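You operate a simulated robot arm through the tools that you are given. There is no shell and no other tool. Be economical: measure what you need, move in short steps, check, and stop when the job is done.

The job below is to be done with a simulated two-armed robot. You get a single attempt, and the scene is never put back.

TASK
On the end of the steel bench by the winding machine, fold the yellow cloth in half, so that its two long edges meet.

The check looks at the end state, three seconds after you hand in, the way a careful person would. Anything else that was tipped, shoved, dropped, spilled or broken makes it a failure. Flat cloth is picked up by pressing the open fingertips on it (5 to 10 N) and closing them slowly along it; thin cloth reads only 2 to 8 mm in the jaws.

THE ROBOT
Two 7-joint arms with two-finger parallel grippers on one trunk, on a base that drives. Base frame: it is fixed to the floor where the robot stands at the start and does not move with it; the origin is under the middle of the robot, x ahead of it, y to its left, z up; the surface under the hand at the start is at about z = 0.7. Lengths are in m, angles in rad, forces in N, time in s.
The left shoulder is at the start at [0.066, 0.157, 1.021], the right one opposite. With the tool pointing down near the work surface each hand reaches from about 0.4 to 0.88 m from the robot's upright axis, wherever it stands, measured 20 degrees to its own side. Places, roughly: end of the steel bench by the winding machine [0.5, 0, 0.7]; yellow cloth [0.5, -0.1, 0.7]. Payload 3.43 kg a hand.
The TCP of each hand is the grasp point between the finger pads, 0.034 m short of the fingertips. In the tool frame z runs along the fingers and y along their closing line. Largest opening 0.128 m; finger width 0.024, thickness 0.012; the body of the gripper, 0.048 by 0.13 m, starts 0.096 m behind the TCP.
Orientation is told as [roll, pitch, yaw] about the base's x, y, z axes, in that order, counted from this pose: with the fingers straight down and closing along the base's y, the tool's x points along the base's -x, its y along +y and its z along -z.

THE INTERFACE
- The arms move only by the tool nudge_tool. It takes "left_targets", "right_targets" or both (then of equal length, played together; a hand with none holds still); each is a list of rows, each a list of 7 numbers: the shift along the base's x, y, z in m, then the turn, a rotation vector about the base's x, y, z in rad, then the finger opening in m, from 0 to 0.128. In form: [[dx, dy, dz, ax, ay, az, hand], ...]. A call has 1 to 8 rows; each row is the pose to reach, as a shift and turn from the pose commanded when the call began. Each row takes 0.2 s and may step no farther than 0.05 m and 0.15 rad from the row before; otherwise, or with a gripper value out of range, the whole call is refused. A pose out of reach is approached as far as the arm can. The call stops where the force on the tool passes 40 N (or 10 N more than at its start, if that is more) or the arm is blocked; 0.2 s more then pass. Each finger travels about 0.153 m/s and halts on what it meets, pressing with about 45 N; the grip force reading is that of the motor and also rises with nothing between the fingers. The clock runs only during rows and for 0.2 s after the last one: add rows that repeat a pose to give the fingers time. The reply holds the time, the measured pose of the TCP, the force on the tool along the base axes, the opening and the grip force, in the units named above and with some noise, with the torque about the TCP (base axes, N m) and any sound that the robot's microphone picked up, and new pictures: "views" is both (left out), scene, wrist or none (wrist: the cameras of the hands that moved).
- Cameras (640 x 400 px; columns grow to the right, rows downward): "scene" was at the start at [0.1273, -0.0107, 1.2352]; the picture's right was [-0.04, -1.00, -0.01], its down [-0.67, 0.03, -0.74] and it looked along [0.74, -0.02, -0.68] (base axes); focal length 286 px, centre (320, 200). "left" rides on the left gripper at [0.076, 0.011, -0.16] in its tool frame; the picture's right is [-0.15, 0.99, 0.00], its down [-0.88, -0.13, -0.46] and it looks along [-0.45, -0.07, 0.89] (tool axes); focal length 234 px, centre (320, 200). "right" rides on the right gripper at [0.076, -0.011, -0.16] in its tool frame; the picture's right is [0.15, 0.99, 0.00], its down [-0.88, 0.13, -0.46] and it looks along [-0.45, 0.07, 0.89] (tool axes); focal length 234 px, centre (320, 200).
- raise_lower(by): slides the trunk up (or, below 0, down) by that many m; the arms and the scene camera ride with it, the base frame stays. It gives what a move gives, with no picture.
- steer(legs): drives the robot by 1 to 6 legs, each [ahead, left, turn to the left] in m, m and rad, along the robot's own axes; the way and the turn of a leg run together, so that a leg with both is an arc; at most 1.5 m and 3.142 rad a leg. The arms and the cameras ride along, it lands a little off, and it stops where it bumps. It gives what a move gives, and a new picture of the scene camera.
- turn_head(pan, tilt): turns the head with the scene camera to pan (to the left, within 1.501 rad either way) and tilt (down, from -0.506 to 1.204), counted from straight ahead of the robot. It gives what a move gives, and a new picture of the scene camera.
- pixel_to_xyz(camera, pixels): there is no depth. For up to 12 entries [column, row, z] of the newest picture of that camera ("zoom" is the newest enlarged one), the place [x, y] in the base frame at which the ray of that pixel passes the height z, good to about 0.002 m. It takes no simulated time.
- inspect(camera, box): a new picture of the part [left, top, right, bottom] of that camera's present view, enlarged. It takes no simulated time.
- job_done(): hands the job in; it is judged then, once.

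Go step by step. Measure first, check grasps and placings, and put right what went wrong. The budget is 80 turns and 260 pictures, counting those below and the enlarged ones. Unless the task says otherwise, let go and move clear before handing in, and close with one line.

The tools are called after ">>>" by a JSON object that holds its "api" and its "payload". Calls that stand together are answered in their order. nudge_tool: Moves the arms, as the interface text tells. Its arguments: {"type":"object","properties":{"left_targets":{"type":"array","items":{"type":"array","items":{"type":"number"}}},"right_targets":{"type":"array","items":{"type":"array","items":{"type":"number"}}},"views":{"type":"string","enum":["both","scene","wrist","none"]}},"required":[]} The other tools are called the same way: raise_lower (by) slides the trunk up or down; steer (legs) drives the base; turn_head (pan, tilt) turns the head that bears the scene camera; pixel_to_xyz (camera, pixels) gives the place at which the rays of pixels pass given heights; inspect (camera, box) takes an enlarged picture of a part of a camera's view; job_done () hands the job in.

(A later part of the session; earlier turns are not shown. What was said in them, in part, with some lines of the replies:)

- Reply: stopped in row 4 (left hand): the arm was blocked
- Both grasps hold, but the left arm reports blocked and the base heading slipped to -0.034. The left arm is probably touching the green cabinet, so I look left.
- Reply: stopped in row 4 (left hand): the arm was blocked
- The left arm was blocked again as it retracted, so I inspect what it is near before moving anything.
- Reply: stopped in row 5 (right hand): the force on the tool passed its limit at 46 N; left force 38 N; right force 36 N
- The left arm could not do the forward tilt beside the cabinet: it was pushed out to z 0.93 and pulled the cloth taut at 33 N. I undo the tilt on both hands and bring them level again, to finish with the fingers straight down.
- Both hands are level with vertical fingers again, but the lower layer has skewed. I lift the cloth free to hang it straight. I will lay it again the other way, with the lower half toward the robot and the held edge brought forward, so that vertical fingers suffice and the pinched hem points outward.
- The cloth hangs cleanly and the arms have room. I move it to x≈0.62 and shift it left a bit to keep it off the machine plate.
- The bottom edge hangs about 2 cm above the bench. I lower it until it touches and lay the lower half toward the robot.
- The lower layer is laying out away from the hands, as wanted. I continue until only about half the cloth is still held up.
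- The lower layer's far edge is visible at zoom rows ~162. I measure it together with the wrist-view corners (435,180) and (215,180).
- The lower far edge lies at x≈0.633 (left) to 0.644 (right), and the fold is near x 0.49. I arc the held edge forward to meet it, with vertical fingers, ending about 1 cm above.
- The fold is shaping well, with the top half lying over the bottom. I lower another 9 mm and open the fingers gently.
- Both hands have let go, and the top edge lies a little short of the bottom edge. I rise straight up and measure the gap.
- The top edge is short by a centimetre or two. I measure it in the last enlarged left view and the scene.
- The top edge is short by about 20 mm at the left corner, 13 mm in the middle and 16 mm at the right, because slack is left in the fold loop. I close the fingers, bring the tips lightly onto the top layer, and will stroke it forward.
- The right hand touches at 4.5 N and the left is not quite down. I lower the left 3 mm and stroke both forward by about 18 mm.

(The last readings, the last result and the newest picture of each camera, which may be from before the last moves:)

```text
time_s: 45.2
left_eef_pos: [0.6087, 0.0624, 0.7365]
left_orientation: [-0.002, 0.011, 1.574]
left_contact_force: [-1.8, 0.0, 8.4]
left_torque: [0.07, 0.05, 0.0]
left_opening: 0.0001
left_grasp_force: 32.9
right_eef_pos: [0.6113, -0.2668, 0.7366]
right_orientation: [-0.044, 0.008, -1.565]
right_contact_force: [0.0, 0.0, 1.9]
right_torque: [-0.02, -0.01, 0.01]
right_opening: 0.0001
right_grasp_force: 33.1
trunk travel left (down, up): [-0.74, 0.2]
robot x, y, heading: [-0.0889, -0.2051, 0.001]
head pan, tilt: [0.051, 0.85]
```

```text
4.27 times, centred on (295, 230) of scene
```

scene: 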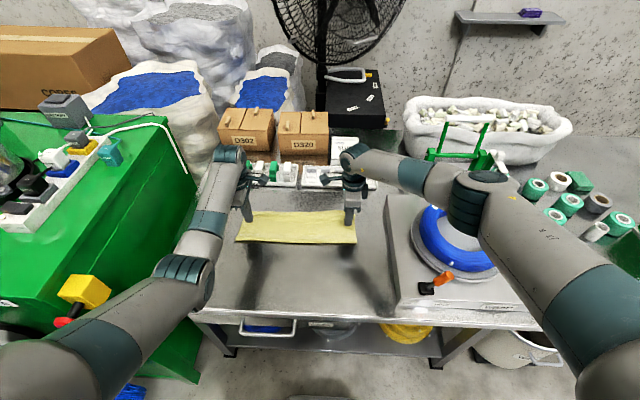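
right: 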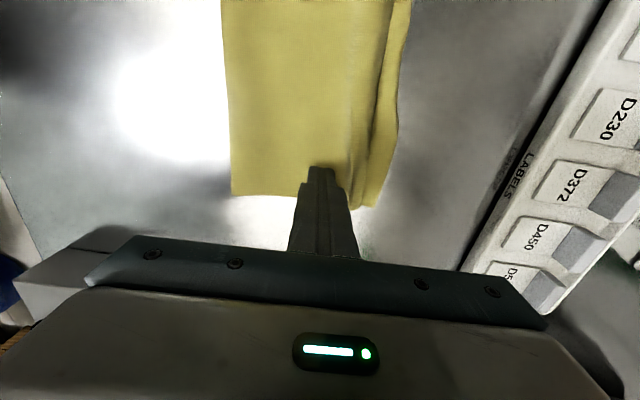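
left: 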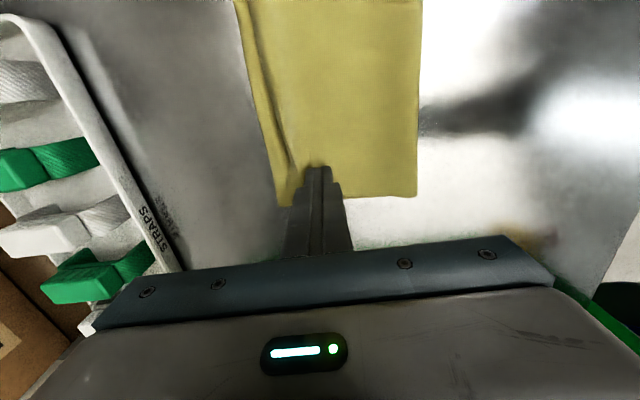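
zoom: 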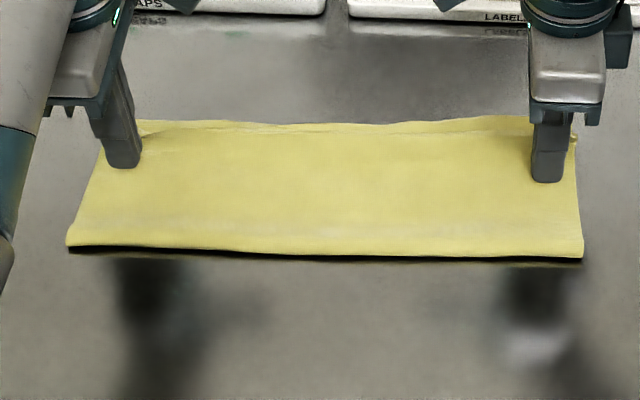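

The stroke moved both layers together, so cloth-on-cloth friction is too high for it. Instead I will put the far finger of each hand on the exposed lower strip and the near finger on the top layer, then close to draw the top forward. First I rise and measure.

>>> {"api": "nudge_tool", "payload": {"left_targets": [[0, 0, 0.02, 0, 0, 0, 0], [0, 0, 0.05, 0, 0.015, 0, 0.02], [0, 0, 0.08, 0, 0.03, 0, 0.044], [0, 0, 0.08, 0, 0.03, 0, 0.044]], "right_targets": [[0, 0, 0.02, 0, 0, 0, 0], [0, 0, 0.05, 0, 0, 0, 0.02], [0, 0, 0.08, 0, 0, 0, 0.044], [0, 0, 0.08, 0, 0, 0, 0.044]], "views": "both"}}

>>> {"api": "inspect", "payload": {"camera": "right", "box": [220, 40, 440, 180]}}

>>> {"api": "inspect", "payload": {"camera": "left", "box": [220, 40, 440, 180]}}

>>> {"api": "inspect", "payload": {"camera": "scene", "box": [225, 195, 365, 255]}}

```text
time_s: 46.2
left_eef_pos: [0.6085, 0.061, 0.8158]
left_orientation: [0.032, 0.012, 1.576]
left_contact_force: [0.1, 0.8, -0.7]
left_torque: [0.01, 0.0, -0.01]
left_opening: 0.0441
left_grasp_force: 0.0
right_eef_pos: [0.6144, -0.267, 0.8147]
right_orientation: [-0.045, 0.007, -1.561]
right_contact_force: [0.1, 1.1, 0.6]
right_torque: [0.0, 0.02, -0.01]
right_opening: 0.044
right_grasp_force: 0.0
trunk travel left (down, up): [-0.74, 0.2]
robot x, y, heading: [-0.0875, -0.2081, -0.003]
head pan, tilt: [0.051, 0.85]
```

scene: 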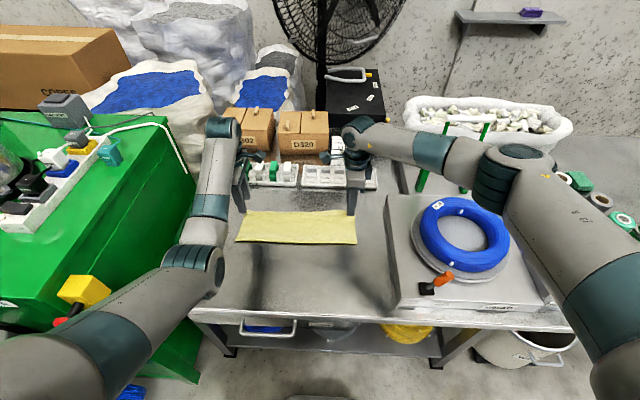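
right: 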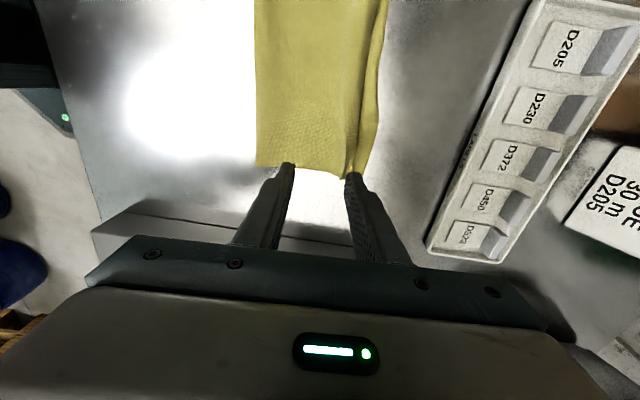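
left: 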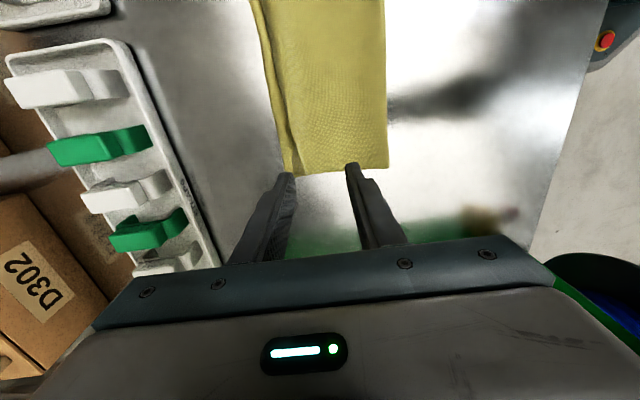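

```text
2.86 times, centred on (330, 110) of right
```

zoom: 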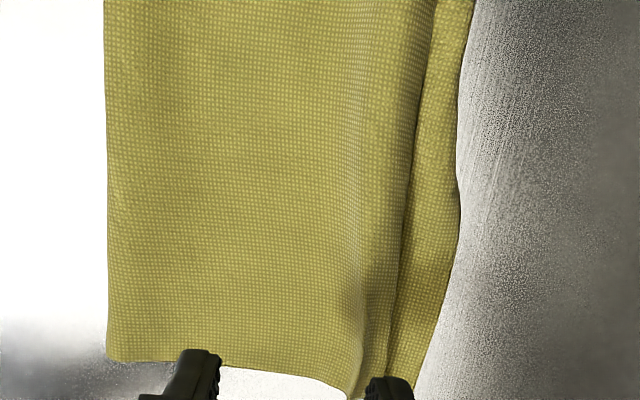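

```text
2.86 times, centred on (330, 110) of left
```

zoom: 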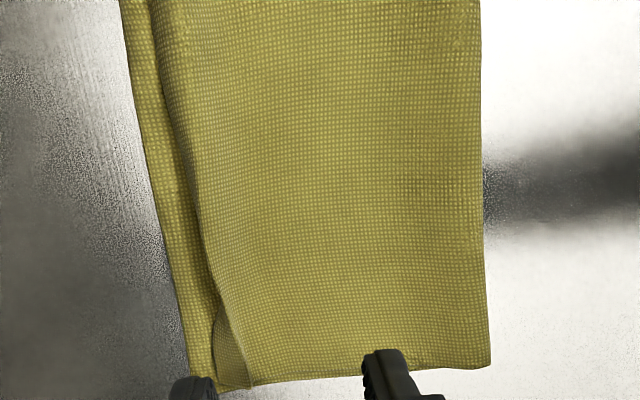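

```text
4.57 times, centred on (295, 225) of scene
```

zoom: 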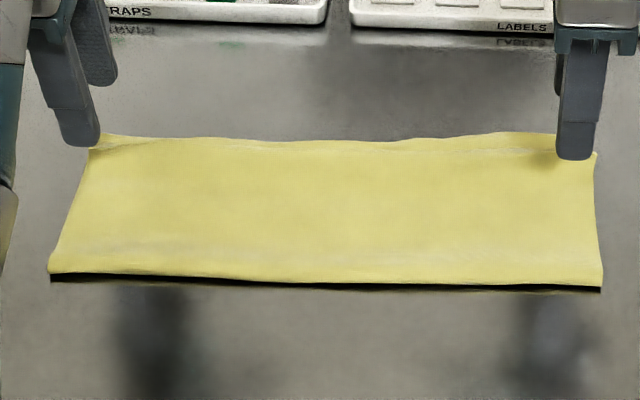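

The gaps look smaller now, but the left top corner has a small turned flap. I measure again.

>>> {"api": "pixel_to_xyz", "payload": {"camera": "left", "pixels": [[284, 174, 0.702], [292, 173, 0.705], [302, 173, 0.705], [275, 120, 0.702], [285, 120, 0.705], [258, 43, 0.702], [271, 43, 0.705]]}}

>>> {"api": "pixel_to_xyz", "payload": {"camera": "right", "pixels": [[365, 176, 0.702], [354, 176, 0.705], [376, 120, 0.702], [360, 110, 0.705], [380, 40, 0.702], [366, 40, 0.705]]}}

>>> {"api": "pixel_to_xyz", "payload": {"camera": "zoom", "pixels": [[270, 142, 0.702], [270, 152, 0.705], [410, 141, 0.702], [410, 152, 0.705], [270, 282, 0.705], [100, 134, 0.702], [95, 150, 0.705], [595, 152, 0.705]]}}

```text
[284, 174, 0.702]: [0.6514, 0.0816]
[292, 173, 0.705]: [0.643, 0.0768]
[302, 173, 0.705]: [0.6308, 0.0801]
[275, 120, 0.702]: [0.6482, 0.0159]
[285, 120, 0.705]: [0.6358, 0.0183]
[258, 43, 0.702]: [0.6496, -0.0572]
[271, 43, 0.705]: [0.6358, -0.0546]
```

```text
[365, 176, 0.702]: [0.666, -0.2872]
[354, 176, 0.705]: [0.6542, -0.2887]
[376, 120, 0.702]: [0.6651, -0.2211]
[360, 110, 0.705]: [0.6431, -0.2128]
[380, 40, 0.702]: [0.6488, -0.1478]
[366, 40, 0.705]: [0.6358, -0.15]
```

```text
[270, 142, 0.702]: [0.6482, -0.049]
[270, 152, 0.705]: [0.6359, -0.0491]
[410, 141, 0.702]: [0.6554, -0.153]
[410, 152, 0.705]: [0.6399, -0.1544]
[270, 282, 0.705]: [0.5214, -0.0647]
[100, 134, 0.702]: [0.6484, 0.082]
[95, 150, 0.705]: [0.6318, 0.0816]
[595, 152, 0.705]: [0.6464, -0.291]
```

The gaps are 12–20 mm: lower edge at x 0.650/0.649/0.666 and top edge at 0.636/0.636/0.646. I set the far fingers just on the lower edge strip and the near fingers on the top layer, and come down nearly to contact.

>>> {"api": "nudge_tool", "payload": {"left_targets": [[0.015, -0.008, -0.02, 0, 0, 0, 0.03], [0.0285, -0.016, -0.04, 0, 0, 0, 0.022], [0.0285, -0.016, -0.06, 0, 0, 0, 0.022], [0.0285, -0.016, -0.072, 0, 0, 0, 0.022], [0.0285, -0.016, -0.076, 0, 0, 0, 0.022], [0.0285, -0.016, -0.076, 0, 0, 0, 0.022]], "right_targets": [[0.017, 0.01, -0.02, 0, 0, 0, 0.03], [0.034, 0.017, -0.04, 0, 0, 0, 0.028], [0.034, 0.017, -0.06, 0, 0, 0, 0.028], [0.034, 0.017, -0.072, 0, 0, 0, 0.028], [0.034, 0.017, -0.075, 0, 0, 0, 0.028], [0.034, 0.017, -0.075, 0, 0, 0, 0.028]], "views": "wrist"}}

>>> {"api": "inspect", "payload": {"camera": "right", "box": [250, 100, 410, 200]}}

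>>> {"api": "inspect", "payload": {"camera": "left", "box": [230, 100, 390, 200]}}

```text
time_s: 47.6
left_eef_pos: [0.6367, 0.046, 0.7382]
left_orientation: [0.03, 0.012, 1.573]
left_contact_force: [-0.2, 0.4, 1.0]
left_torque: [0.01, 0.0, -0.03]
left_opening: 0.0219
left_grasp_force: 0.0
right_eef_pos: [0.6469, -0.2478, 0.7406]
right_orientation: [-0.045, 0.007, -1.562]
right_contact_force: [0.7, -0.3, -0.2]
right_torque: [-0.03, 0.0, -0.04]
right_opening: 0.028
right_grasp_force: 0.1
trunk travel left (down, up): [-0.74, 0.2]
robot x, y, heading: [-0.0858, -0.2052, -0.001]
head pan, tilt: [0.051, 0.85]
```

right: 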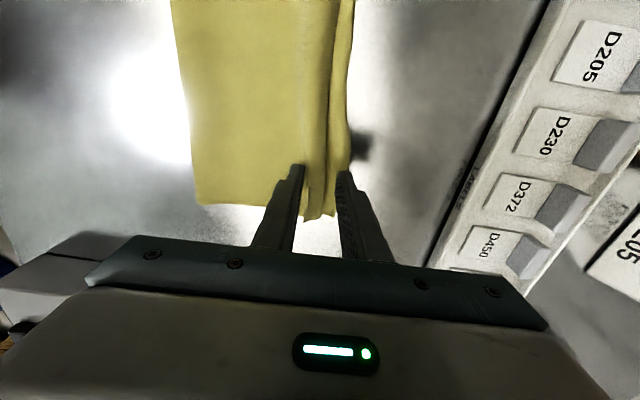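
left: 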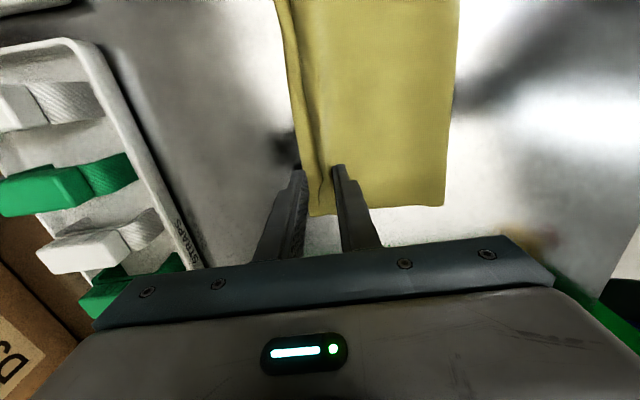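

```text
4.00 times, centred on (330, 150) of right
```

zoom: 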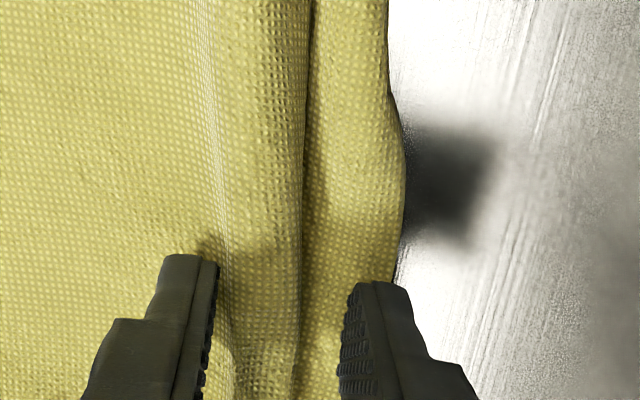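

```text
4.00 times, centred on (310, 150) of left
```

zoom: 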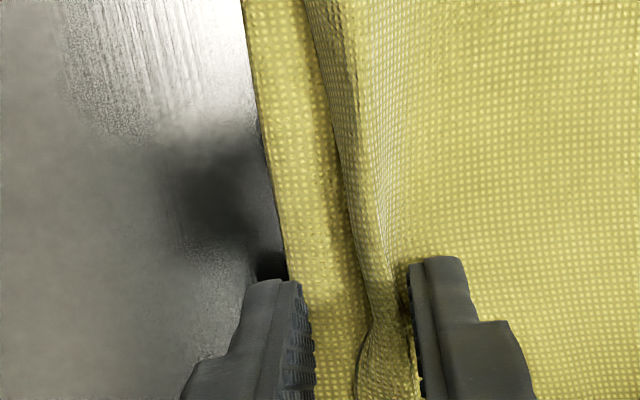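

The placement is right: far fingers on the lower strip, near fingers on the top. I press lightly and read the forces.

>>> {"api": "nudge_tool", "payload": {"left_targets": [[0, 0, -0.002, 0, 0, 0, 0.022], [0, 0, -0.0035, 0, 0, 0, 0.022], [0, 0, -0.0035, 0, 0, 0, 0.022]], "right_targets": [[0, 0, -0.003, 0, 0, 0, 0.028], [0, 0, -0.006, 0, 0, 0, 0.028], [0, 0, -0.006, 0, 0, 0, 0.028]], "views": "none"}}

```text
time_s: 48.5
left_eef_pos: [0.6357, 0.0461, 0.7362]
left_orientation: [0.03, 0.01, 1.575]
left_contact_force: [0.4, 0.2, 0.8]
left_torque: [0.01, -0.01, 0.02]
left_opening: 0.022
left_grasp_force: 0.0
right_eef_pos: [0.6465, -0.2489, 0.7376]
right_orientation: [-0.043, 0.009, -1.561]
right_contact_force: [-0.6, 1.3, 11.1]
right_torque: [0.0, -0.22, 0.03]
right_opening: 0.0277
right_grasp_force: 0.1
trunk travel left (down, up): [-0.74, 0.2]
robot x, y, heading: [-0.0861, -0.2044, -0.001]
head pan, tilt: [0.051, 0.85]
```

Right presses at 11 N and left at under 1 N. I trim both and close slowly while keeping the far fingers in place.

>>> {"api": "nudge_tool", "payload": {"left_targets": [[0, 0, -0.0022, 0, 0, 0, 0.022], [0, 0, -0.0025, 0, 0, 0, 0.022], [0.001, 0, -0.0025, 0, 0, 0, 0.02], [0.0025, 0, -0.0025, 0, 0, 0, 0.017], [0.004, 0, -0.0025, 0, 0, 0, 0.014], [0.0055, 0, -0.0025, 0, 0, 0, 0.011], [0.0065, 0, -0.0025, 0, 0, 0, 0.009], [0.0065, 0, -0.0025, 0, 0, 0, 0.009]], "right_targets": [[0, 0, 0.001, 0, 0, 0, 0.028], [0, 0, 0.001, 0, 0, 0, 0.028], [0.0015, 0, 0.001, 0, 0, 0, 0.025], [0.003, 0, 0.001, 0, 0, 0, 0.022], [0.0045, 0, 0.001, 0, 0, 0, 0.019], [0.006, 0, 0.001, 0, 0, 0, 0.016], [0.0075, 0, 0.001, 0, 0, 0, 0.013], [0.0085, 0, 0.001, 0, 0, 0, 0.011]], "views": "wrist"}}

>>> {"api": "inspect", "payload": {"camera": "right", "box": [250, 100, 410, 200]}}

>>> {"api": "inspect", "payload": {"camera": "left", "box": [230, 100, 390, 200]}}

```text
time_s: 50.2
left_eef_pos: [0.6421, 0.0451, 0.735]
left_orientation: [0.027, 0.009, 1.575]
left_contact_force: [-5.6, -1.3, 25.8]
left_torque: [-0.04, 0.2, 0.02]
left_opening: 0.0099
left_grasp_force: 0.5
right_eef_pos: [0.6547, -0.2494, 0.7375]
right_orientation: [-0.041, 0.008, -1.562]
right_contact_force: [-0.2, 0.3, -0.6]
right_torque: [0.01, -0.01, 0.0]
right_opening: 0.0107
right_grasp_force: 0.2
trunk travel left (down, up): [-0.74, 0.2]
robot x, y, heading: [-0.0877, -0.2068, 0.002]
head pan, tilt: [0.051, 0.85]
```

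right: 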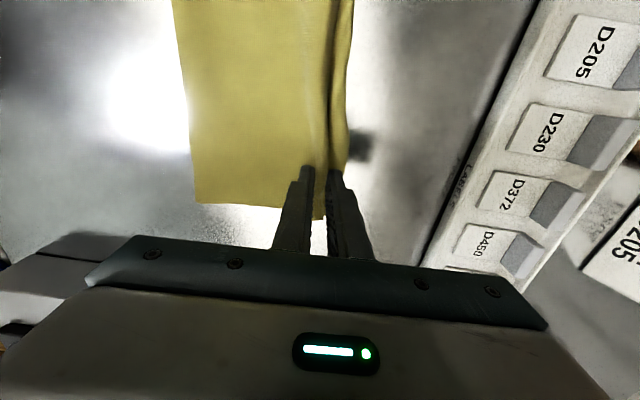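
left: 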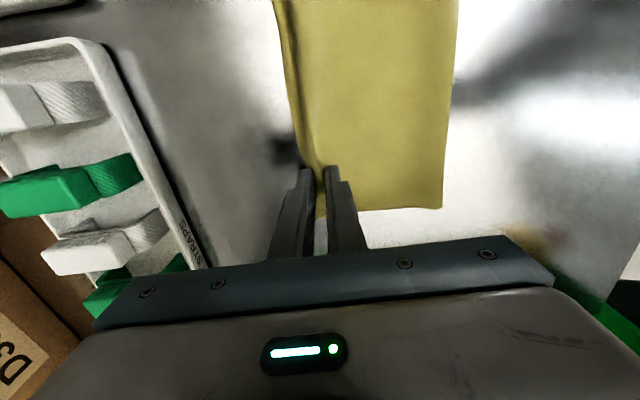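

```text
4.00 times, centred on (330, 150) of right
```

zoom: 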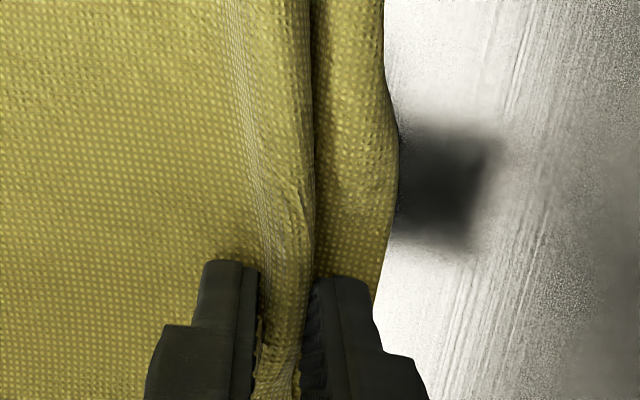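

```text
4.00 times, centred on (310, 150) of left
```

zoom: 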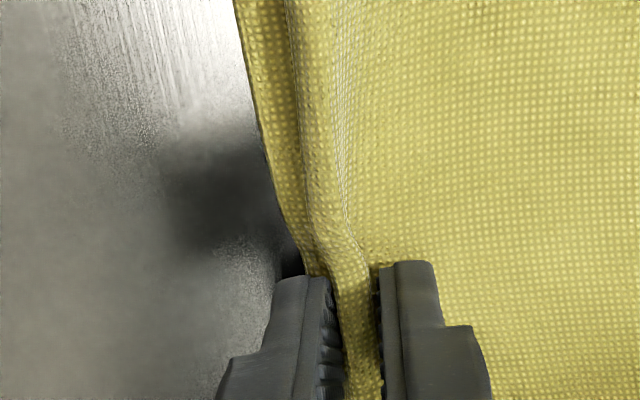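

The left gap closed nicely between the fingers, and the right closed in part. I lift off and look.

>>> {"api": "nudge_tool", "payload": {"left_targets": [[0, 0, 0.015, 0, 0, 0, 0.009], [0, 0, 0.04, 0, 0, 0, 0.012], [0, 0, 0.08, 0, 0, 0, 0.022]], "right_targets": [[0, 0, 0.015, 0, 0, 0, 0.011], [0, 0, 0.04, 0, 0, 0, 0.015], [0, 0, 0.08, 0, 0, 0, 0.028]], "views": "both"}}

>>> {"api": "inspect", "payload": {"camera": "right", "box": [220, 40, 440, 180]}}

>>> {"api": "inspect", "payload": {"camera": "left", "box": [220, 40, 440, 180]}}

>>> {"api": "inspect", "payload": {"camera": "scene", "box": [225, 195, 365, 255]}}

```text
time_s: 51.0
left_eef_pos: [0.6433, 0.0456, 0.8138]
left_orientation: [0.033, 0.009, 1.574]
left_contact_force: [0.4, 0.1, -0.2]
left_torque: [0.01, -0.01, 0.0]
left_opening: 0.022
left_grasp_force: 0.0
right_eef_pos: [0.6542, -0.2499, 0.8149]
right_orientation: [-0.043, 0.007, -1.563]
right_contact_force: [-0.1, 0.8, 0.2]
right_torque: [0.02, -0.01, -0.01]
right_opening: 0.028
right_grasp_force: 0.1
trunk travel left (down, up): [-0.74, 0.2]
robot x, y, heading: [-0.0861, -0.2039, -0.0]
head pan, tilt: [0.051, 0.85]
```

scene: 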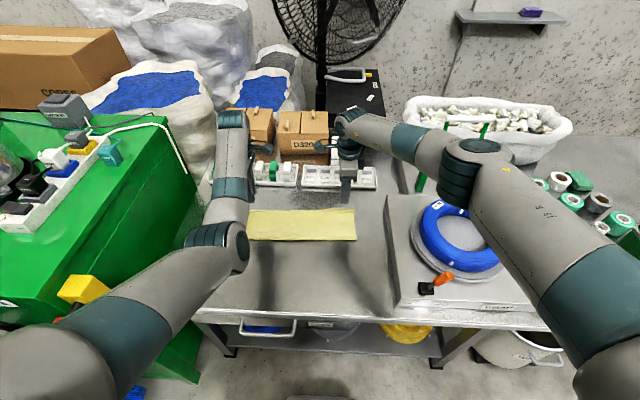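
right: 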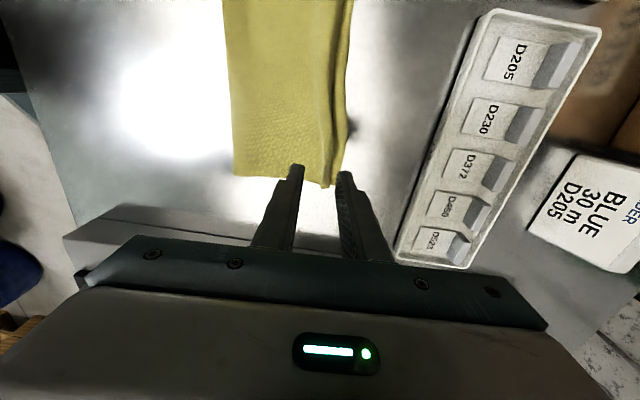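
left: 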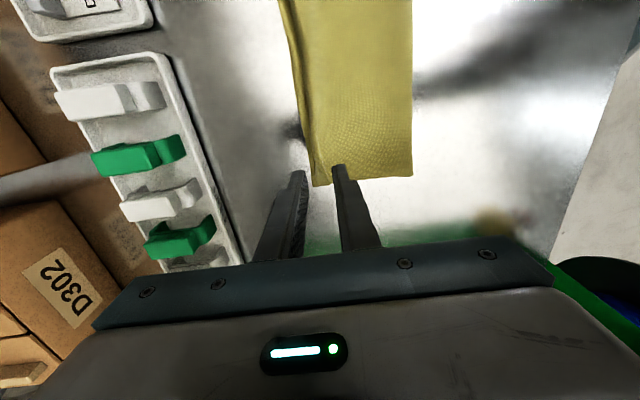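

```text
2.86 times, centred on (330, 110) of right
```

zoom: 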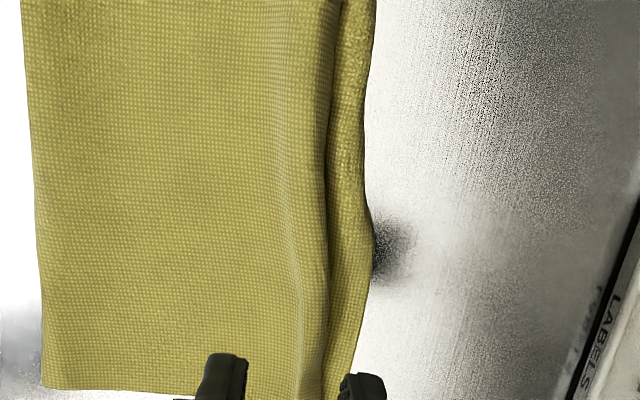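

```text
2.86 times, centred on (330, 110) of left
```

zoom: 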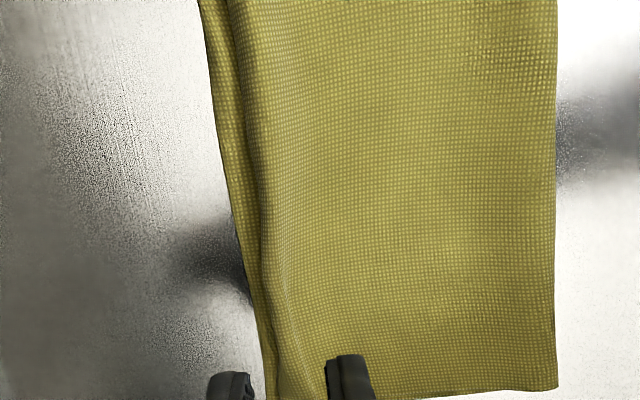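

```text
4.57 times, centred on (295, 225) of scene
```

zoom: 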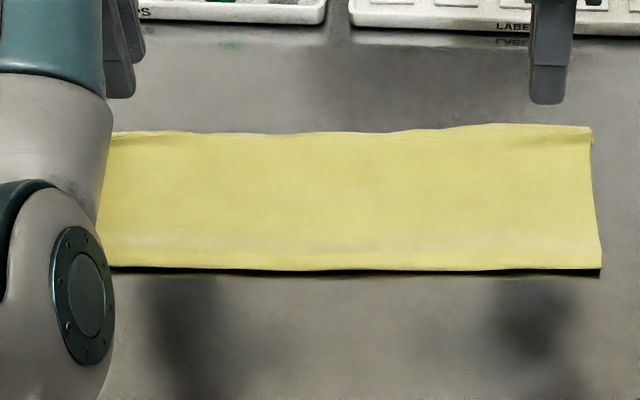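

That worked well: the left edges meet. I measure what is left on the right and in the middle.

>>> {"api": "pixel_to_xyz", "payload": {"camera": "right", "pixels": [[342, 172, 0.702], [333, 172, 0.705], [348, 125, 0.702], [330, 125, 0.705], [346, 85, 0.702], [329, 85, 0.705], [350, 42, 0.702], [336, 42, 0.705]]}}

>>> {"api": "pixel_to_xyz", "payload": {"camera": "left", "pixels": [[313, 180, 0.702], [316, 180, 0.705], [298, 105, 0.702], [303, 105, 0.705], [289, 43, 0.702], [299, 43, 0.705]]}}

>>> {"api": "inspect", "payload": {"camera": "scene", "box": [280, 205, 360, 245]}}

```text
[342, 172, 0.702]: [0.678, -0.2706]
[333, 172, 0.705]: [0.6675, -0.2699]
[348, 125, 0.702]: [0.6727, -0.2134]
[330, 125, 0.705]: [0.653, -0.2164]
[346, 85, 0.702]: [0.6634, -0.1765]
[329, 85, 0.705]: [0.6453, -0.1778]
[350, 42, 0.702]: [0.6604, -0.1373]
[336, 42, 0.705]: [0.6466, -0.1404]
```

```text
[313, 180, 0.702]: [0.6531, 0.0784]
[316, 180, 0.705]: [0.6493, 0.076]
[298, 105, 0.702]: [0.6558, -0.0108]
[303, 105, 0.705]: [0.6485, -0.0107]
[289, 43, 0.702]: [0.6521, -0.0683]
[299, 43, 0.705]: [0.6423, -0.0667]
```

```text
8.00 times, centred on (320, 225) of scene
```

zoom: 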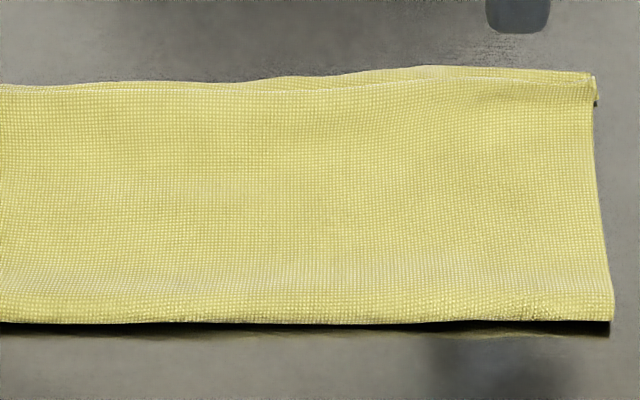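

The remaining gap is biggest around y -0.21 (20 mm) and small on the left. I repeat the pinch with the right hand alone at y≈-0.205.

>>> {"api": "nudge_tool", "payload": {"right_targets": [[0, 0.02, 0, 0, 0, 0, 0.028], [0, 0.045, -0.02, 0, 0, 0, 0.027], [0, 0.045, -0.05, 0, 0, 0, 0.027], [0, 0.045, -0.07, 0, 0, 0, 0.027], [0, 0.045, -0.075, 0, 0, 0, 0.027], [0, 0.045, -0.077, 0, 0, 0, 0.027], [0, 0.045, -0.077, 0, 0, 0, 0.027]], "views": "wrist"}}

>>> {"api": "inspect", "payload": {"camera": "right", "box": [250, 100, 410, 200]}}

```text
time_s: 52.6
left_eef_pos: [0.6432, 0.0469, 0.8134]
left_orientation: [0.029, 0.013, 1.575]
left_contact_force: [0.4, 0.6, 0.0]
left_torque: [0.0, 0.02, -0.02]
left_opening: 0.0221
left_grasp_force: 0.1
right_eef_pos: [0.6455, -0.2068, 0.7429]
right_orientation: [-0.046, 0.006, -1.564]
right_contact_force: [-1.0, 0.3, 0.3]
right_torque: [-0.01, -0.01, -0.01]
right_opening: 0.0273
right_grasp_force: 0.2
right hand out of reach, approached as far as the arm can: row 4, 5, 6, 7
trunk travel left (down, up): [-0.74, 0.2]
robot x, y, heading: [-0.088, -0.2047, -0.003]
head pan, tilt: [0.051, 0.85]
```

right: 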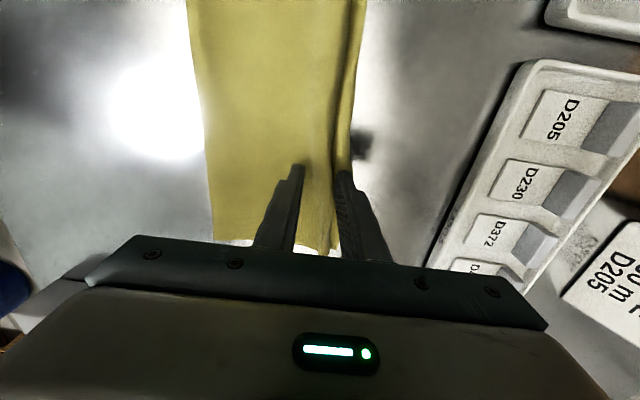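

```text
4.00 times, centred on (330, 150) of right
```

zoom: 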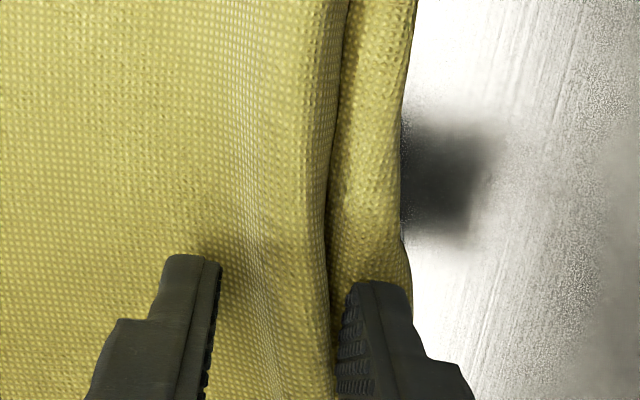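

The right hand is at its reach limit with the trunk this high. I raise the hands and drive 0.06 m forward, still behind where the robot first stood.

>>> {"api": "nudge_tool", "payload": {"left_targets": [[0, 0, 0.03, 0, 0, 0, 0.022], [-0.02, 0, 0.05, 0, 0, 0, 0.022], [-0.05, 0, 0.05, 0, 0, 0, 0.022], [-0.06, 0, 0.05, 0, 0, 0, 0.022]], "right_targets": [[0, 0, 0.03, 0, 0, 0, 0.027], [-0.02, 0, 0.07, 0, 0, 0, 0.027], [-0.05, 0, 0.1, 0, 0, 0, 0.027], [-0.06, 0, 0.12, 0, 0, 0, 0.027]], "views": "none"}}

>>> {"api": "steer", "payload": {"legs": [[0.06, 0, 0]]}}

>>> {"api": "inspect", "payload": {"camera": "scene", "box": [215, 215, 375, 285]}}

```text
time_s: 53.6
left_eef_pos: [0.5844, 0.0472, 0.863]
left_orientation: [0.031, 0.01, 1.576]
left_contact_force: [1.0, -0.1, 0.3]
left_torque: [-0.03, -0.02, 0.01]
left_opening: 0.0224
left_grasp_force: 0.1
right_eef_pos: [0.5837, -0.2064, 0.863]
right_orientation: [-0.044, 0.008, -1.563]
right_contact_force: [-0.7, 0.5, -0.5]
right_torque: [0.03, 0.0, 0.0]
right_opening: 0.0269
right_grasp_force: 0.1
trunk travel left (down, up): [-0.74, 0.2]
robot x, y, heading: [-0.0885, -0.2059, -0.002]
head pan, tilt: [0.051, 0.85]
```

```text
time_s: 54.6
left_eef_pos: [0.6442, 0.0469, 0.8625]
left_orientation: [0.031, 0.011, 1.575]
left_contact_force: [0.3, -0.1, -0.2]
left_torque: [0.02, 0.0, -0.03]
left_opening: 0.0219
left_grasp_force: 0.1
right_eef_pos: [0.6435, -0.2075, 0.8626]
right_orientation: [-0.044, 0.006, -1.562]
right_contact_force: [0.2, -0.2, -0.2]
right_torque: [-0.04, 0.0, 0.03]
right_opening: 0.0269
right_grasp_force: 0.0
trunk travel left (down, up): [-0.74, 0.2]
robot x, y, heading: [-0.0239, -0.2089, 0.002]
head pan, tilt: [0.051, 0.85]
```

scene: 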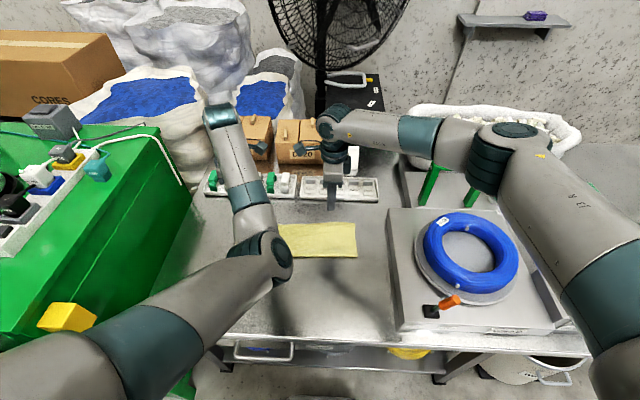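

```text
4.00 times, centred on (295, 250) of scene
```

zoom: 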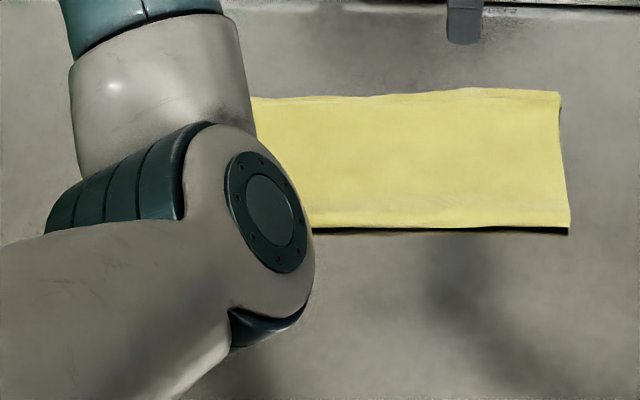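

I have reach again. The right hand goes down at x≈0.655, y≈-0.207.

>>> {"api": "nudge_tool", "payload": {"right_targets": [[0.005, 0, -0.04, 0, 0, 0, 0.027], [0.0115, 0, -0.08, 0, 0, 0, 0.027], [0.0115, 0, -0.11, 0, 0, 0, 0.027], [0.0115, 0, -0.12, 0, 0, 0, 0.027], [0.0115, 0, -0.124, 0, 0, 0, 0.027], [0.0115, 0, -0.124, 0, 0, 0, 0.027]], "views": "wrist"}}

>>> {"api": "inspect", "payload": {"camera": "right", "box": [250, 100, 410, 200]}}

```text
time_s: 56.0
left_eef_pos: [0.6438, 0.046, 0.8641]
left_orientation: [0.03, 0.012, 1.575]
left_contact_force: [-0.2, -0.4, 0.6]
left_torque: [0.02, -0.01, -0.01]
left_opening: 0.0219
left_grasp_force: 0.2
right_eef_pos: [0.6544, -0.2061, 0.7387]
right_orientation: [-0.043, 0.008, -1.562]
right_contact_force: [-0.1, 0.6, -0.1]
right_torque: [-0.02, -0.01, 0.0]
right_opening: 0.0272
right_grasp_force: 0.0
trunk travel left (down, up): [-0.74, 0.2]
robot x, y, heading: [-0.0276, -0.2041, 0.001]
head pan, tilt: [0.051, 0.85]
```

right: 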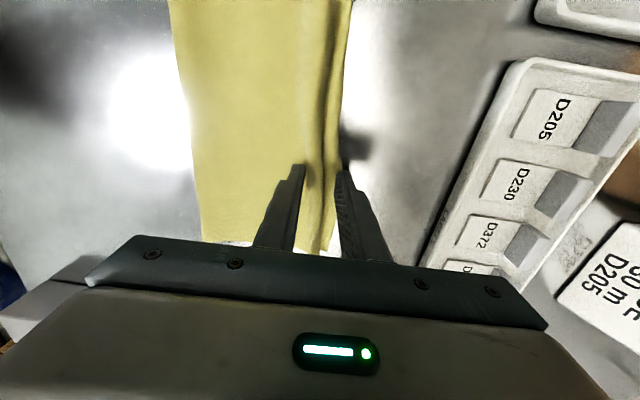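

```text
4.00 times, centred on (330, 150) of right
```

zoom: 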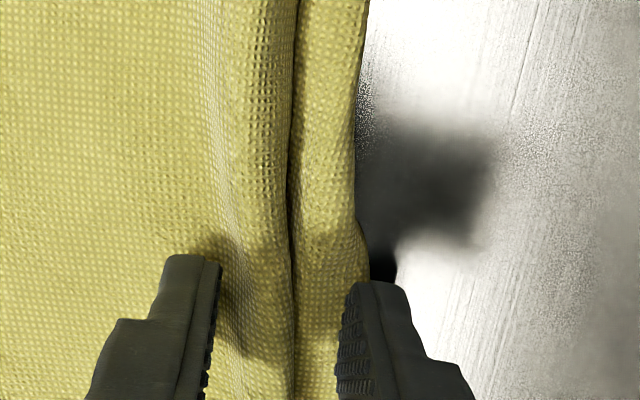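

Placed as before. I press down 4–5 mm and close slowly with the far finger held in place.

>>> {"api": "nudge_tool", "payload": {"right_targets": [[0, 0, -0.003, 0, 0, 0, 0.027], [0, 0, -0.0045, 0, 0, 0, 0.027], [0.0015, 0, -0.005, 0, 0, 0, 0.024], [0.003, 0, -0.005, 0, 0, 0, 0.021], [0.0045, 0, -0.005, 0, 0, 0, 0.018], [0.006, 0, -0.005, 0, 0, 0, 0.015], [0.0075, 0, -0.005, 0, 0, 0, 0.012], [0.009, 0, -0.005, 0, 0, 0, 0.009]], "views": "wrist"}}

>>> {"api": "inspect", "payload": {"camera": "right", "box": [250, 100, 410, 200]}}

```text
time_s: 57.8
left_eef_pos: [0.6415, 0.0475, 0.8638]
left_orientation: [0.026, 0.012, 1.575]
left_contact_force: [0.0, 0.7, 0.2]
left_torque: [0.02, 0.01, 0.01]
left_opening: 0.0218
left_grasp_force: 0.1
right_eef_pos: [0.6624, -0.2066, 0.7354]
right_orientation: [-0.041, 0.007, -1.561]
right_contact_force: [-3.6, 1.3, 20.5]
right_torque: [-0.03, 0.0, 0.01]
right_opening: 0.0095
right_grasp_force: 0.1
trunk travel left (down, up): [-0.74, 0.2]
robot x, y, heading: [-0.0285, -0.2062, 0.0]
head pan, tilt: [0.051, 0.85]
```

right: 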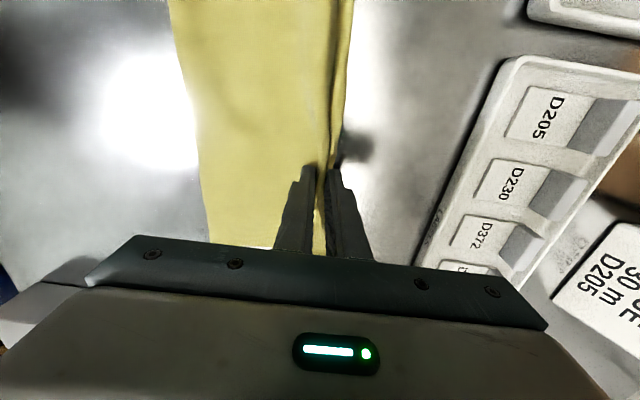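

```text
4.00 times, centred on (330, 150) of right
```

zoom: 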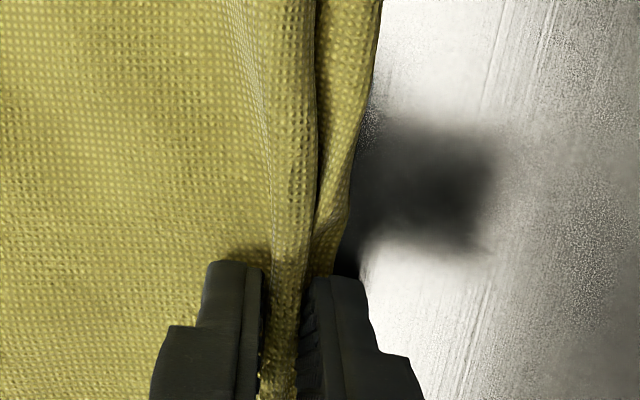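

It closed here too. I lift, move the left hand out of the way, and place the right hand at y≈-0.135 for the next spot.

>>> {"api": "nudge_tool", "payload": {"left_targets": [[0, 0.01, 0.03, 0, 0, 0, 0.022], [-0.02, 0.02, 0.05, 0, 0, 0, 0.022], [-0.05, 0.03, 0.07, 0, 0, 0, 0.022], [-0.08, 0.04, 0.09, 0, 0, 0, 0.022], [-0.08, 0.04, 0.09, 0, 0, 0, 0.022]], "right_targets": [[0, 0, 0.02, 0, 0, 0, 0.009], [0, 0, 0.05, 0, 0, 0, 0.015], [-0.01, 0.03, 0.07, 0, 0, 0, 0.022], [-0.014, 0.06, 0.07, 0, 0, 0, 0.022], [-0.014, 0.072, 0.07, 0, 0, 0, 0.022]], "views": "both"}}

>>> {"api": "inspect", "payload": {"camera": "right", "box": [220, 40, 440, 180]}}

>>> {"api": "inspect", "payload": {"camera": "scene", "box": [225, 205, 375, 275]}}

```text
time_s: 59.0
left_eef_pos: [0.5922, 0.1257, 0.9363]
left_orientation: [0.03, 0.003, 1.586]
left_contact_force: [0.0, -0.1, -0.5]
left_torque: [0.03, 0.04, 0.0]
left_opening: 0.022
left_grasp_force: 0.0
left hand out of reach, approached as far as the arm can: row 3, 4, 5
right_eef_pos: [0.6497, -0.1338, 0.8033]
right_orientation: [-0.047, 0.007, -1.563]
right_contact_force: [-0.4, -0.3, -0.5]
right_torque: [-0.03, -0.02, 0.01]
right_opening: 0.022
right_grasp_force: 0.1
trunk travel left (down, up): [-0.74, 0.2]
robot x, y, heading: [-0.0308, -0.2008, -0.002]
head pan, tilt: [0.051, 0.85]
```

scene: 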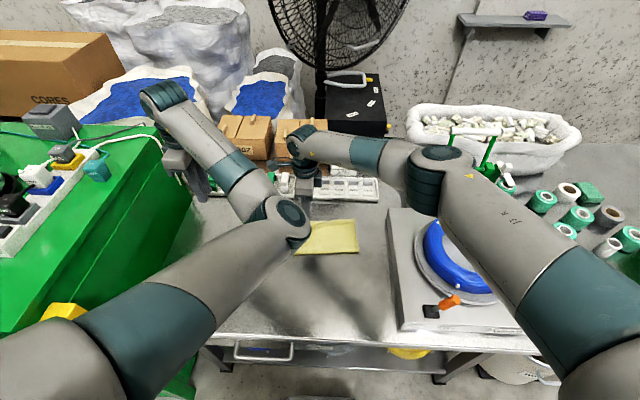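
right: 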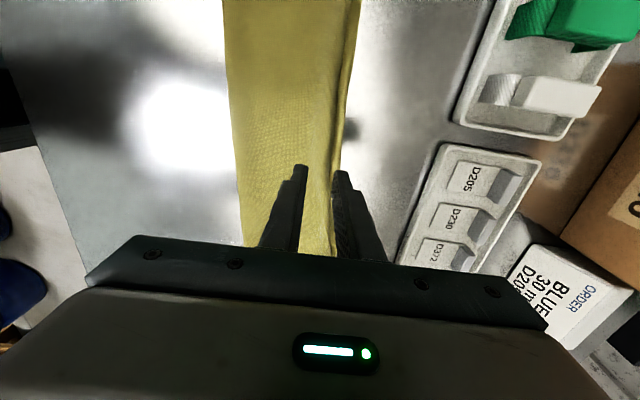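
left: 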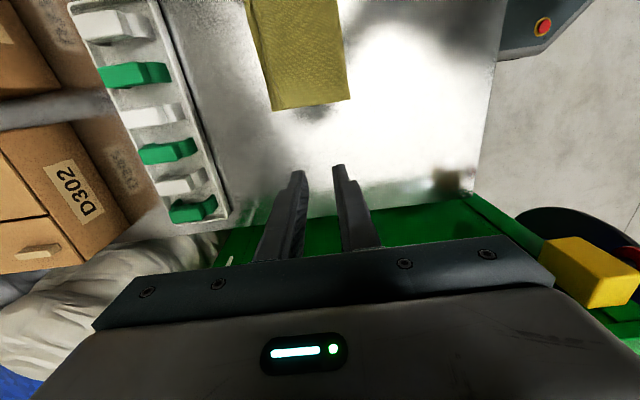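

```text
2.86 times, centred on (330, 110) of right
```

zoom: 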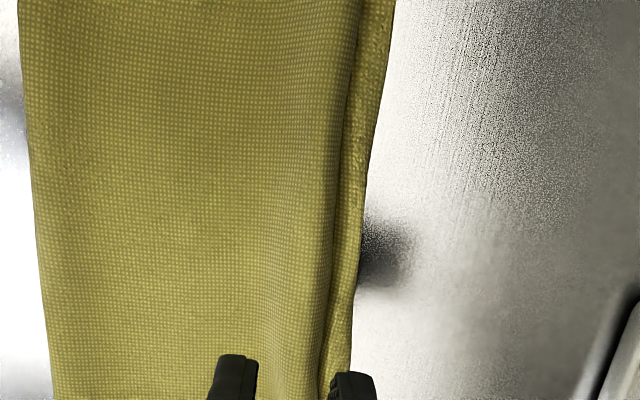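

```text
4.27 times, centred on (300, 240) of scene
```

zoom: 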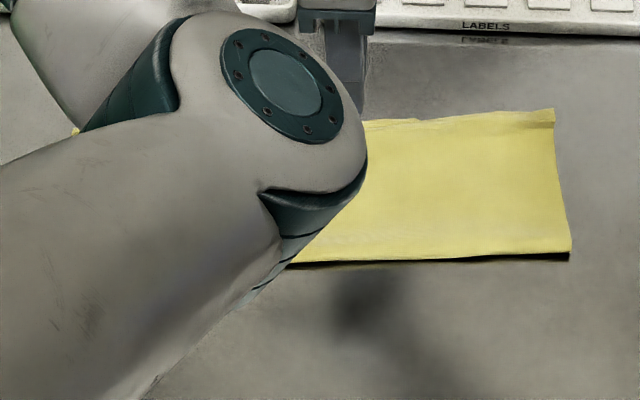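

The gap left of the last spot is now small. I measure it.

>>> {"api": "pixel_to_xyz", "payload": {"camera": "right", "pixels": [[341, 165, 0.702], [333, 165, 0.705], [343, 130, 0.702], [335, 130, 0.705], [346, 95, 0.702], [338, 95, 0.705], [353, 50, 0.702], [344, 50, 0.705], [337, 240, 0.702]]}}

```text
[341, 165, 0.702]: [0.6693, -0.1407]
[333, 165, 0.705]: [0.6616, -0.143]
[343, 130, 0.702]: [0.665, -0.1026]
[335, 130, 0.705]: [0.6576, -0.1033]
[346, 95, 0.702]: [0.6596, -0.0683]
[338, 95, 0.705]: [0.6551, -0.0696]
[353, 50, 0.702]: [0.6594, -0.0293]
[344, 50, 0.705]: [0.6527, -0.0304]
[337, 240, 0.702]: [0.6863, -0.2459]
```

The gaps are down to 5–8 mm there. I raise the right hand, move it back over to the right and check the right end.

>>> {"api": "nudge_tool", "payload": {"right_targets": [[0, -0.03, 0.03, 0, 0, 0, 0.022], [0, -0.07, 0.04, 0, 0, 0, 0.022], [-0.01, -0.11, 0.05, 0, 0, 0, 0.022], [-0.02, -0.13, 0.06, 0, 0, 0, 0.022]], "views": "wrist"}}

>>> {"api": "inspect", "payload": {"camera": "right", "box": [220, 20, 440, 160]}}

>>> {"api": "inspect", "payload": {"camera": "scene", "box": [300, 215, 365, 260]}}

>>> {"api": "inspect", "payload": {"camera": "left", "box": [220, 0, 380, 120]}}

```text
time_s: 60.0
left_eef_pos: [0.5926, 0.1238, 0.9369]
left_orientation: [0.028, 0.001, 1.587]
left_contact_force: [0.0, 0.8, 0.3]
left_torque: [0.04, -0.01, 0.0]
left_opening: 0.0219
left_grasp_force: 0.1
right_eef_pos: [0.6313, -0.2649, 0.8636]
right_orientation: [-0.044, 0.009, -1.562]
right_contact_force: [0.5, 0.0, 0.1]
right_torque: [0.01, -0.01, 0.01]
right_opening: 0.0222
right_grasp_force: 0.0
trunk travel left (down, up): [-0.74, 0.2]
robot x, y, heading: [-0.0284, -0.206, 0.002]
head pan, tilt: [0.051, 0.85]
```

right: 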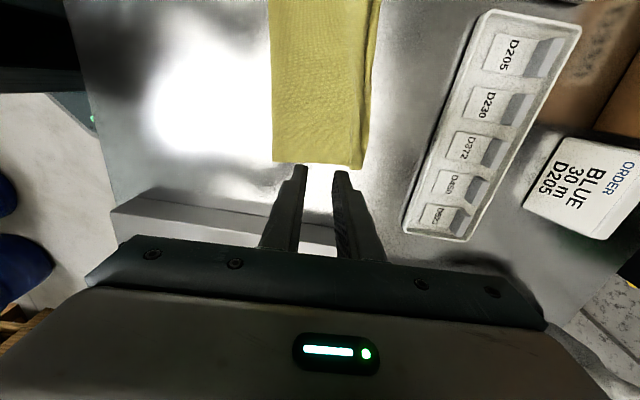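

```text
2.86 times, centred on (330, 90) of right
```

zoom: 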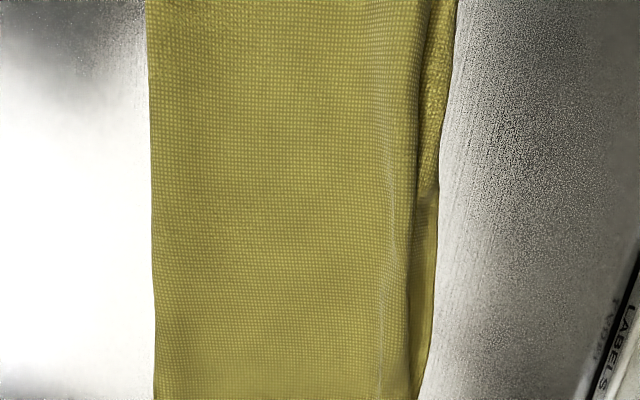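

```text
8.89 times, centred on (332, 238) of scene
```

zoom: 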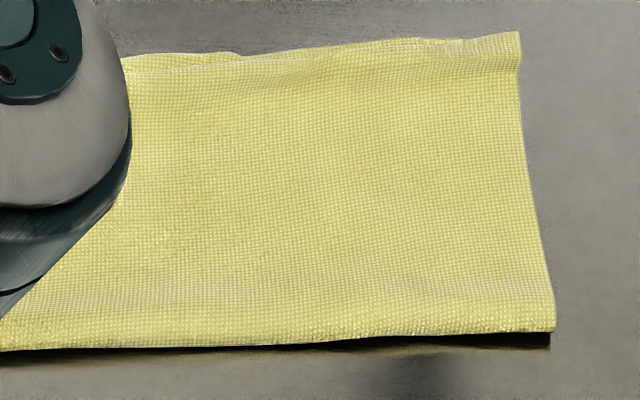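

```text
3.33 times, centred on (300, 60) of left
```

zoom: 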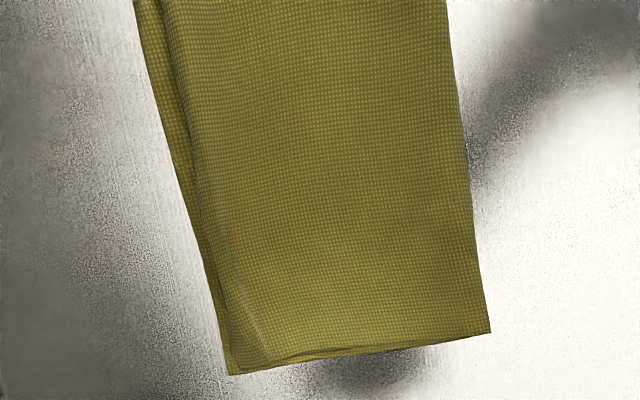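

The two long edges now meet within a few millimetres along their length, and both hands are free. I raise the hands clear and check the cabinet side for anything disturbed.

>>> {"api": "nudge_tool", "payload": {"left_targets": [[0, 0, 0.03, 0, 0, 0, 0.022], [0, 0, 0.06, 0, 0, 0, 0.022], [0, 0, 0.08, 0, 0, 0, 0.022]], "right_targets": [[0, 0, 0.03, 0, 0, 0, 0.022], [-0.02, 0, 0.07, 0, 0, 0, 0.022], [-0.04, 0, 0.11, 0, 0, 0, 0.022]], "views": "none"}}

>>> {"api": "steer", "payload": {"legs": [[-0.08, 0, 0]]}}

>>> {"api": "turn_head", "payload": {"pan": 0.5, "tilt": 0.75}}

```text
time_s: 60.8
left_eef_pos: [0.6047, 0.1347, 1.0121]
left_orientation: [0.03, 0.01, 1.574]
left_contact_force: [-1.1, 0.1, -0.8]
left_torque: [0.02, -0.03, 0.02]
left_opening: 0.0218
left_grasp_force: 0.1
left hand out of reach, approached as far as the arm can: row 1, 2, 3
right_eef_pos: [0.5915, -0.2647, 0.9757]
right_orientation: [-0.043, 0.008, -1.563]
right_contact_force: [-0.6, -0.1, -0.1]
right_torque: [-0.02, -0.01, 0.0]
right_opening: 0.022
right_grasp_force: 0.1
trunk travel left (down, up): [-0.74, 0.2]
robot x, y, heading: [-0.0279, -0.2066, 0.002]
head pan, tilt: [0.051, 0.85]
```

```text
time_s: 61.9
left_eef_pos: [0.5272, 0.1339, 1.0108]
left_orientation: [0.032, 0.012, 1.576]
left_contact_force: [-0.3, 0.0, 0.9]
left_torque: [0.0, -0.02, -0.01]
left_opening: 0.0221
left_grasp_force: 0.1
right_eef_pos: [0.5131, -0.2625, 0.974]
right_orientation: [-0.046, 0.007, -1.563]
right_contact_force: [-1.4, 0.0, -0.1]
right_torque: [-0.03, -0.05, -0.01]
right_opening: 0.0221
right_grasp_force: 0.1
trunk travel left (down, up): [-0.74, 0.2]
robot x, y, heading: [-0.108, -0.2079, 0.001]
head pan, tilt: [0.051, 0.85]
```

scene: 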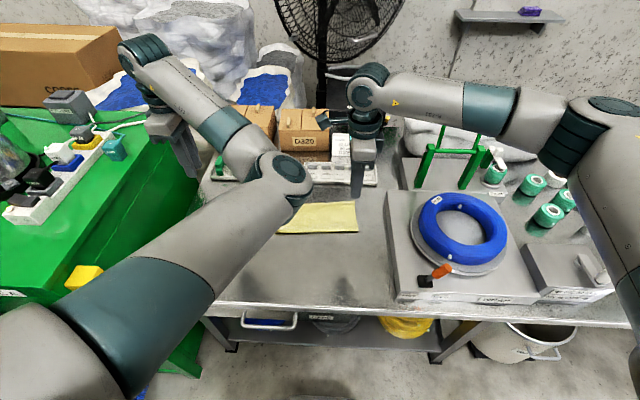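

```text
time_s: 62.8
left_eef_pos: [0.5281, 0.1349, 1.0125]
left_orientation: [0.031, 0.011, 1.575]
left_contact_force: [0.3, 0.3, -0.1]
left_torque: [0.0, 0.04, -0.03]
left_opening: 0.022
left_grasp_force: 0.1
right_eef_pos: [0.5144, -0.2643, 0.9743]
right_orientation: [-0.046, 0.008, -1.561]
right_contact_force: [-0.4, -0.5, 0.5]
right_torque: [-0.02, 0.0, -0.01]
right_opening: 0.0221
right_grasp_force: 0.0
trunk travel left (down, up): [-0.74, 0.2]
robot x, y, heading: [-0.108, -0.2077, -0.001]
head pan, tilt: [0.499, 0.75]
```

scene: 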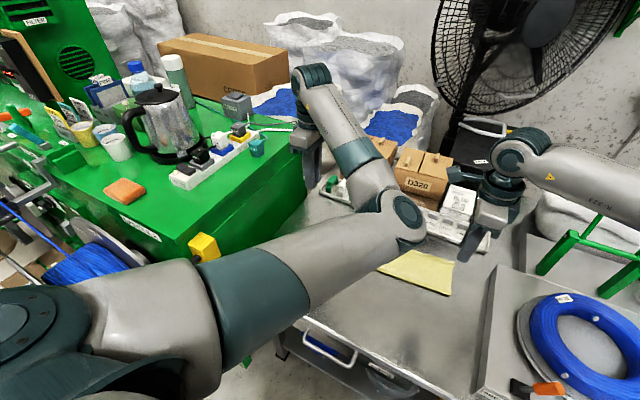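

Everything on the cabinet and bench still stands in place. I take one last look at the whole cloth through the wrist cameras.

>>> {"api": "inspect", "payload": {"camera": "left", "box": [0, 0, 640, 400]}}

>>> {"api": "inspect", "payload": {"camera": "right", "box": [160, 0, 480, 200]}}

```text
1.00 times, centred on (320, 200) of left (not enlarged: the box is as wide or as high as the picture)
```

zoom: 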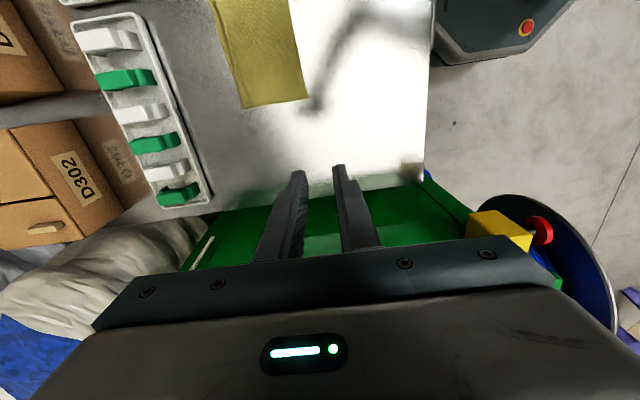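

```text
2.00 times, centred on (320, 100) of right
```

zoom: 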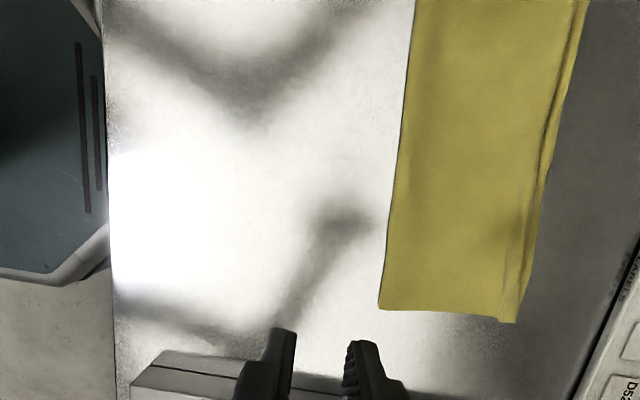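

The wrist views show the cloth neatly folded with its long edges together, both hands clear and nothing else moved. I hand in.

>>> {"api": "job_done", "payload": {}}

```text
The job is handed in.
```

The yellow cloth is folded in half on the bench end. Its long edges meet to within about 10 mm by my last measurements, and the fold itself still stands slightly off the bench. The left arm pressed against the green cabinet while I worked, but I saw nothing moved or tipped.
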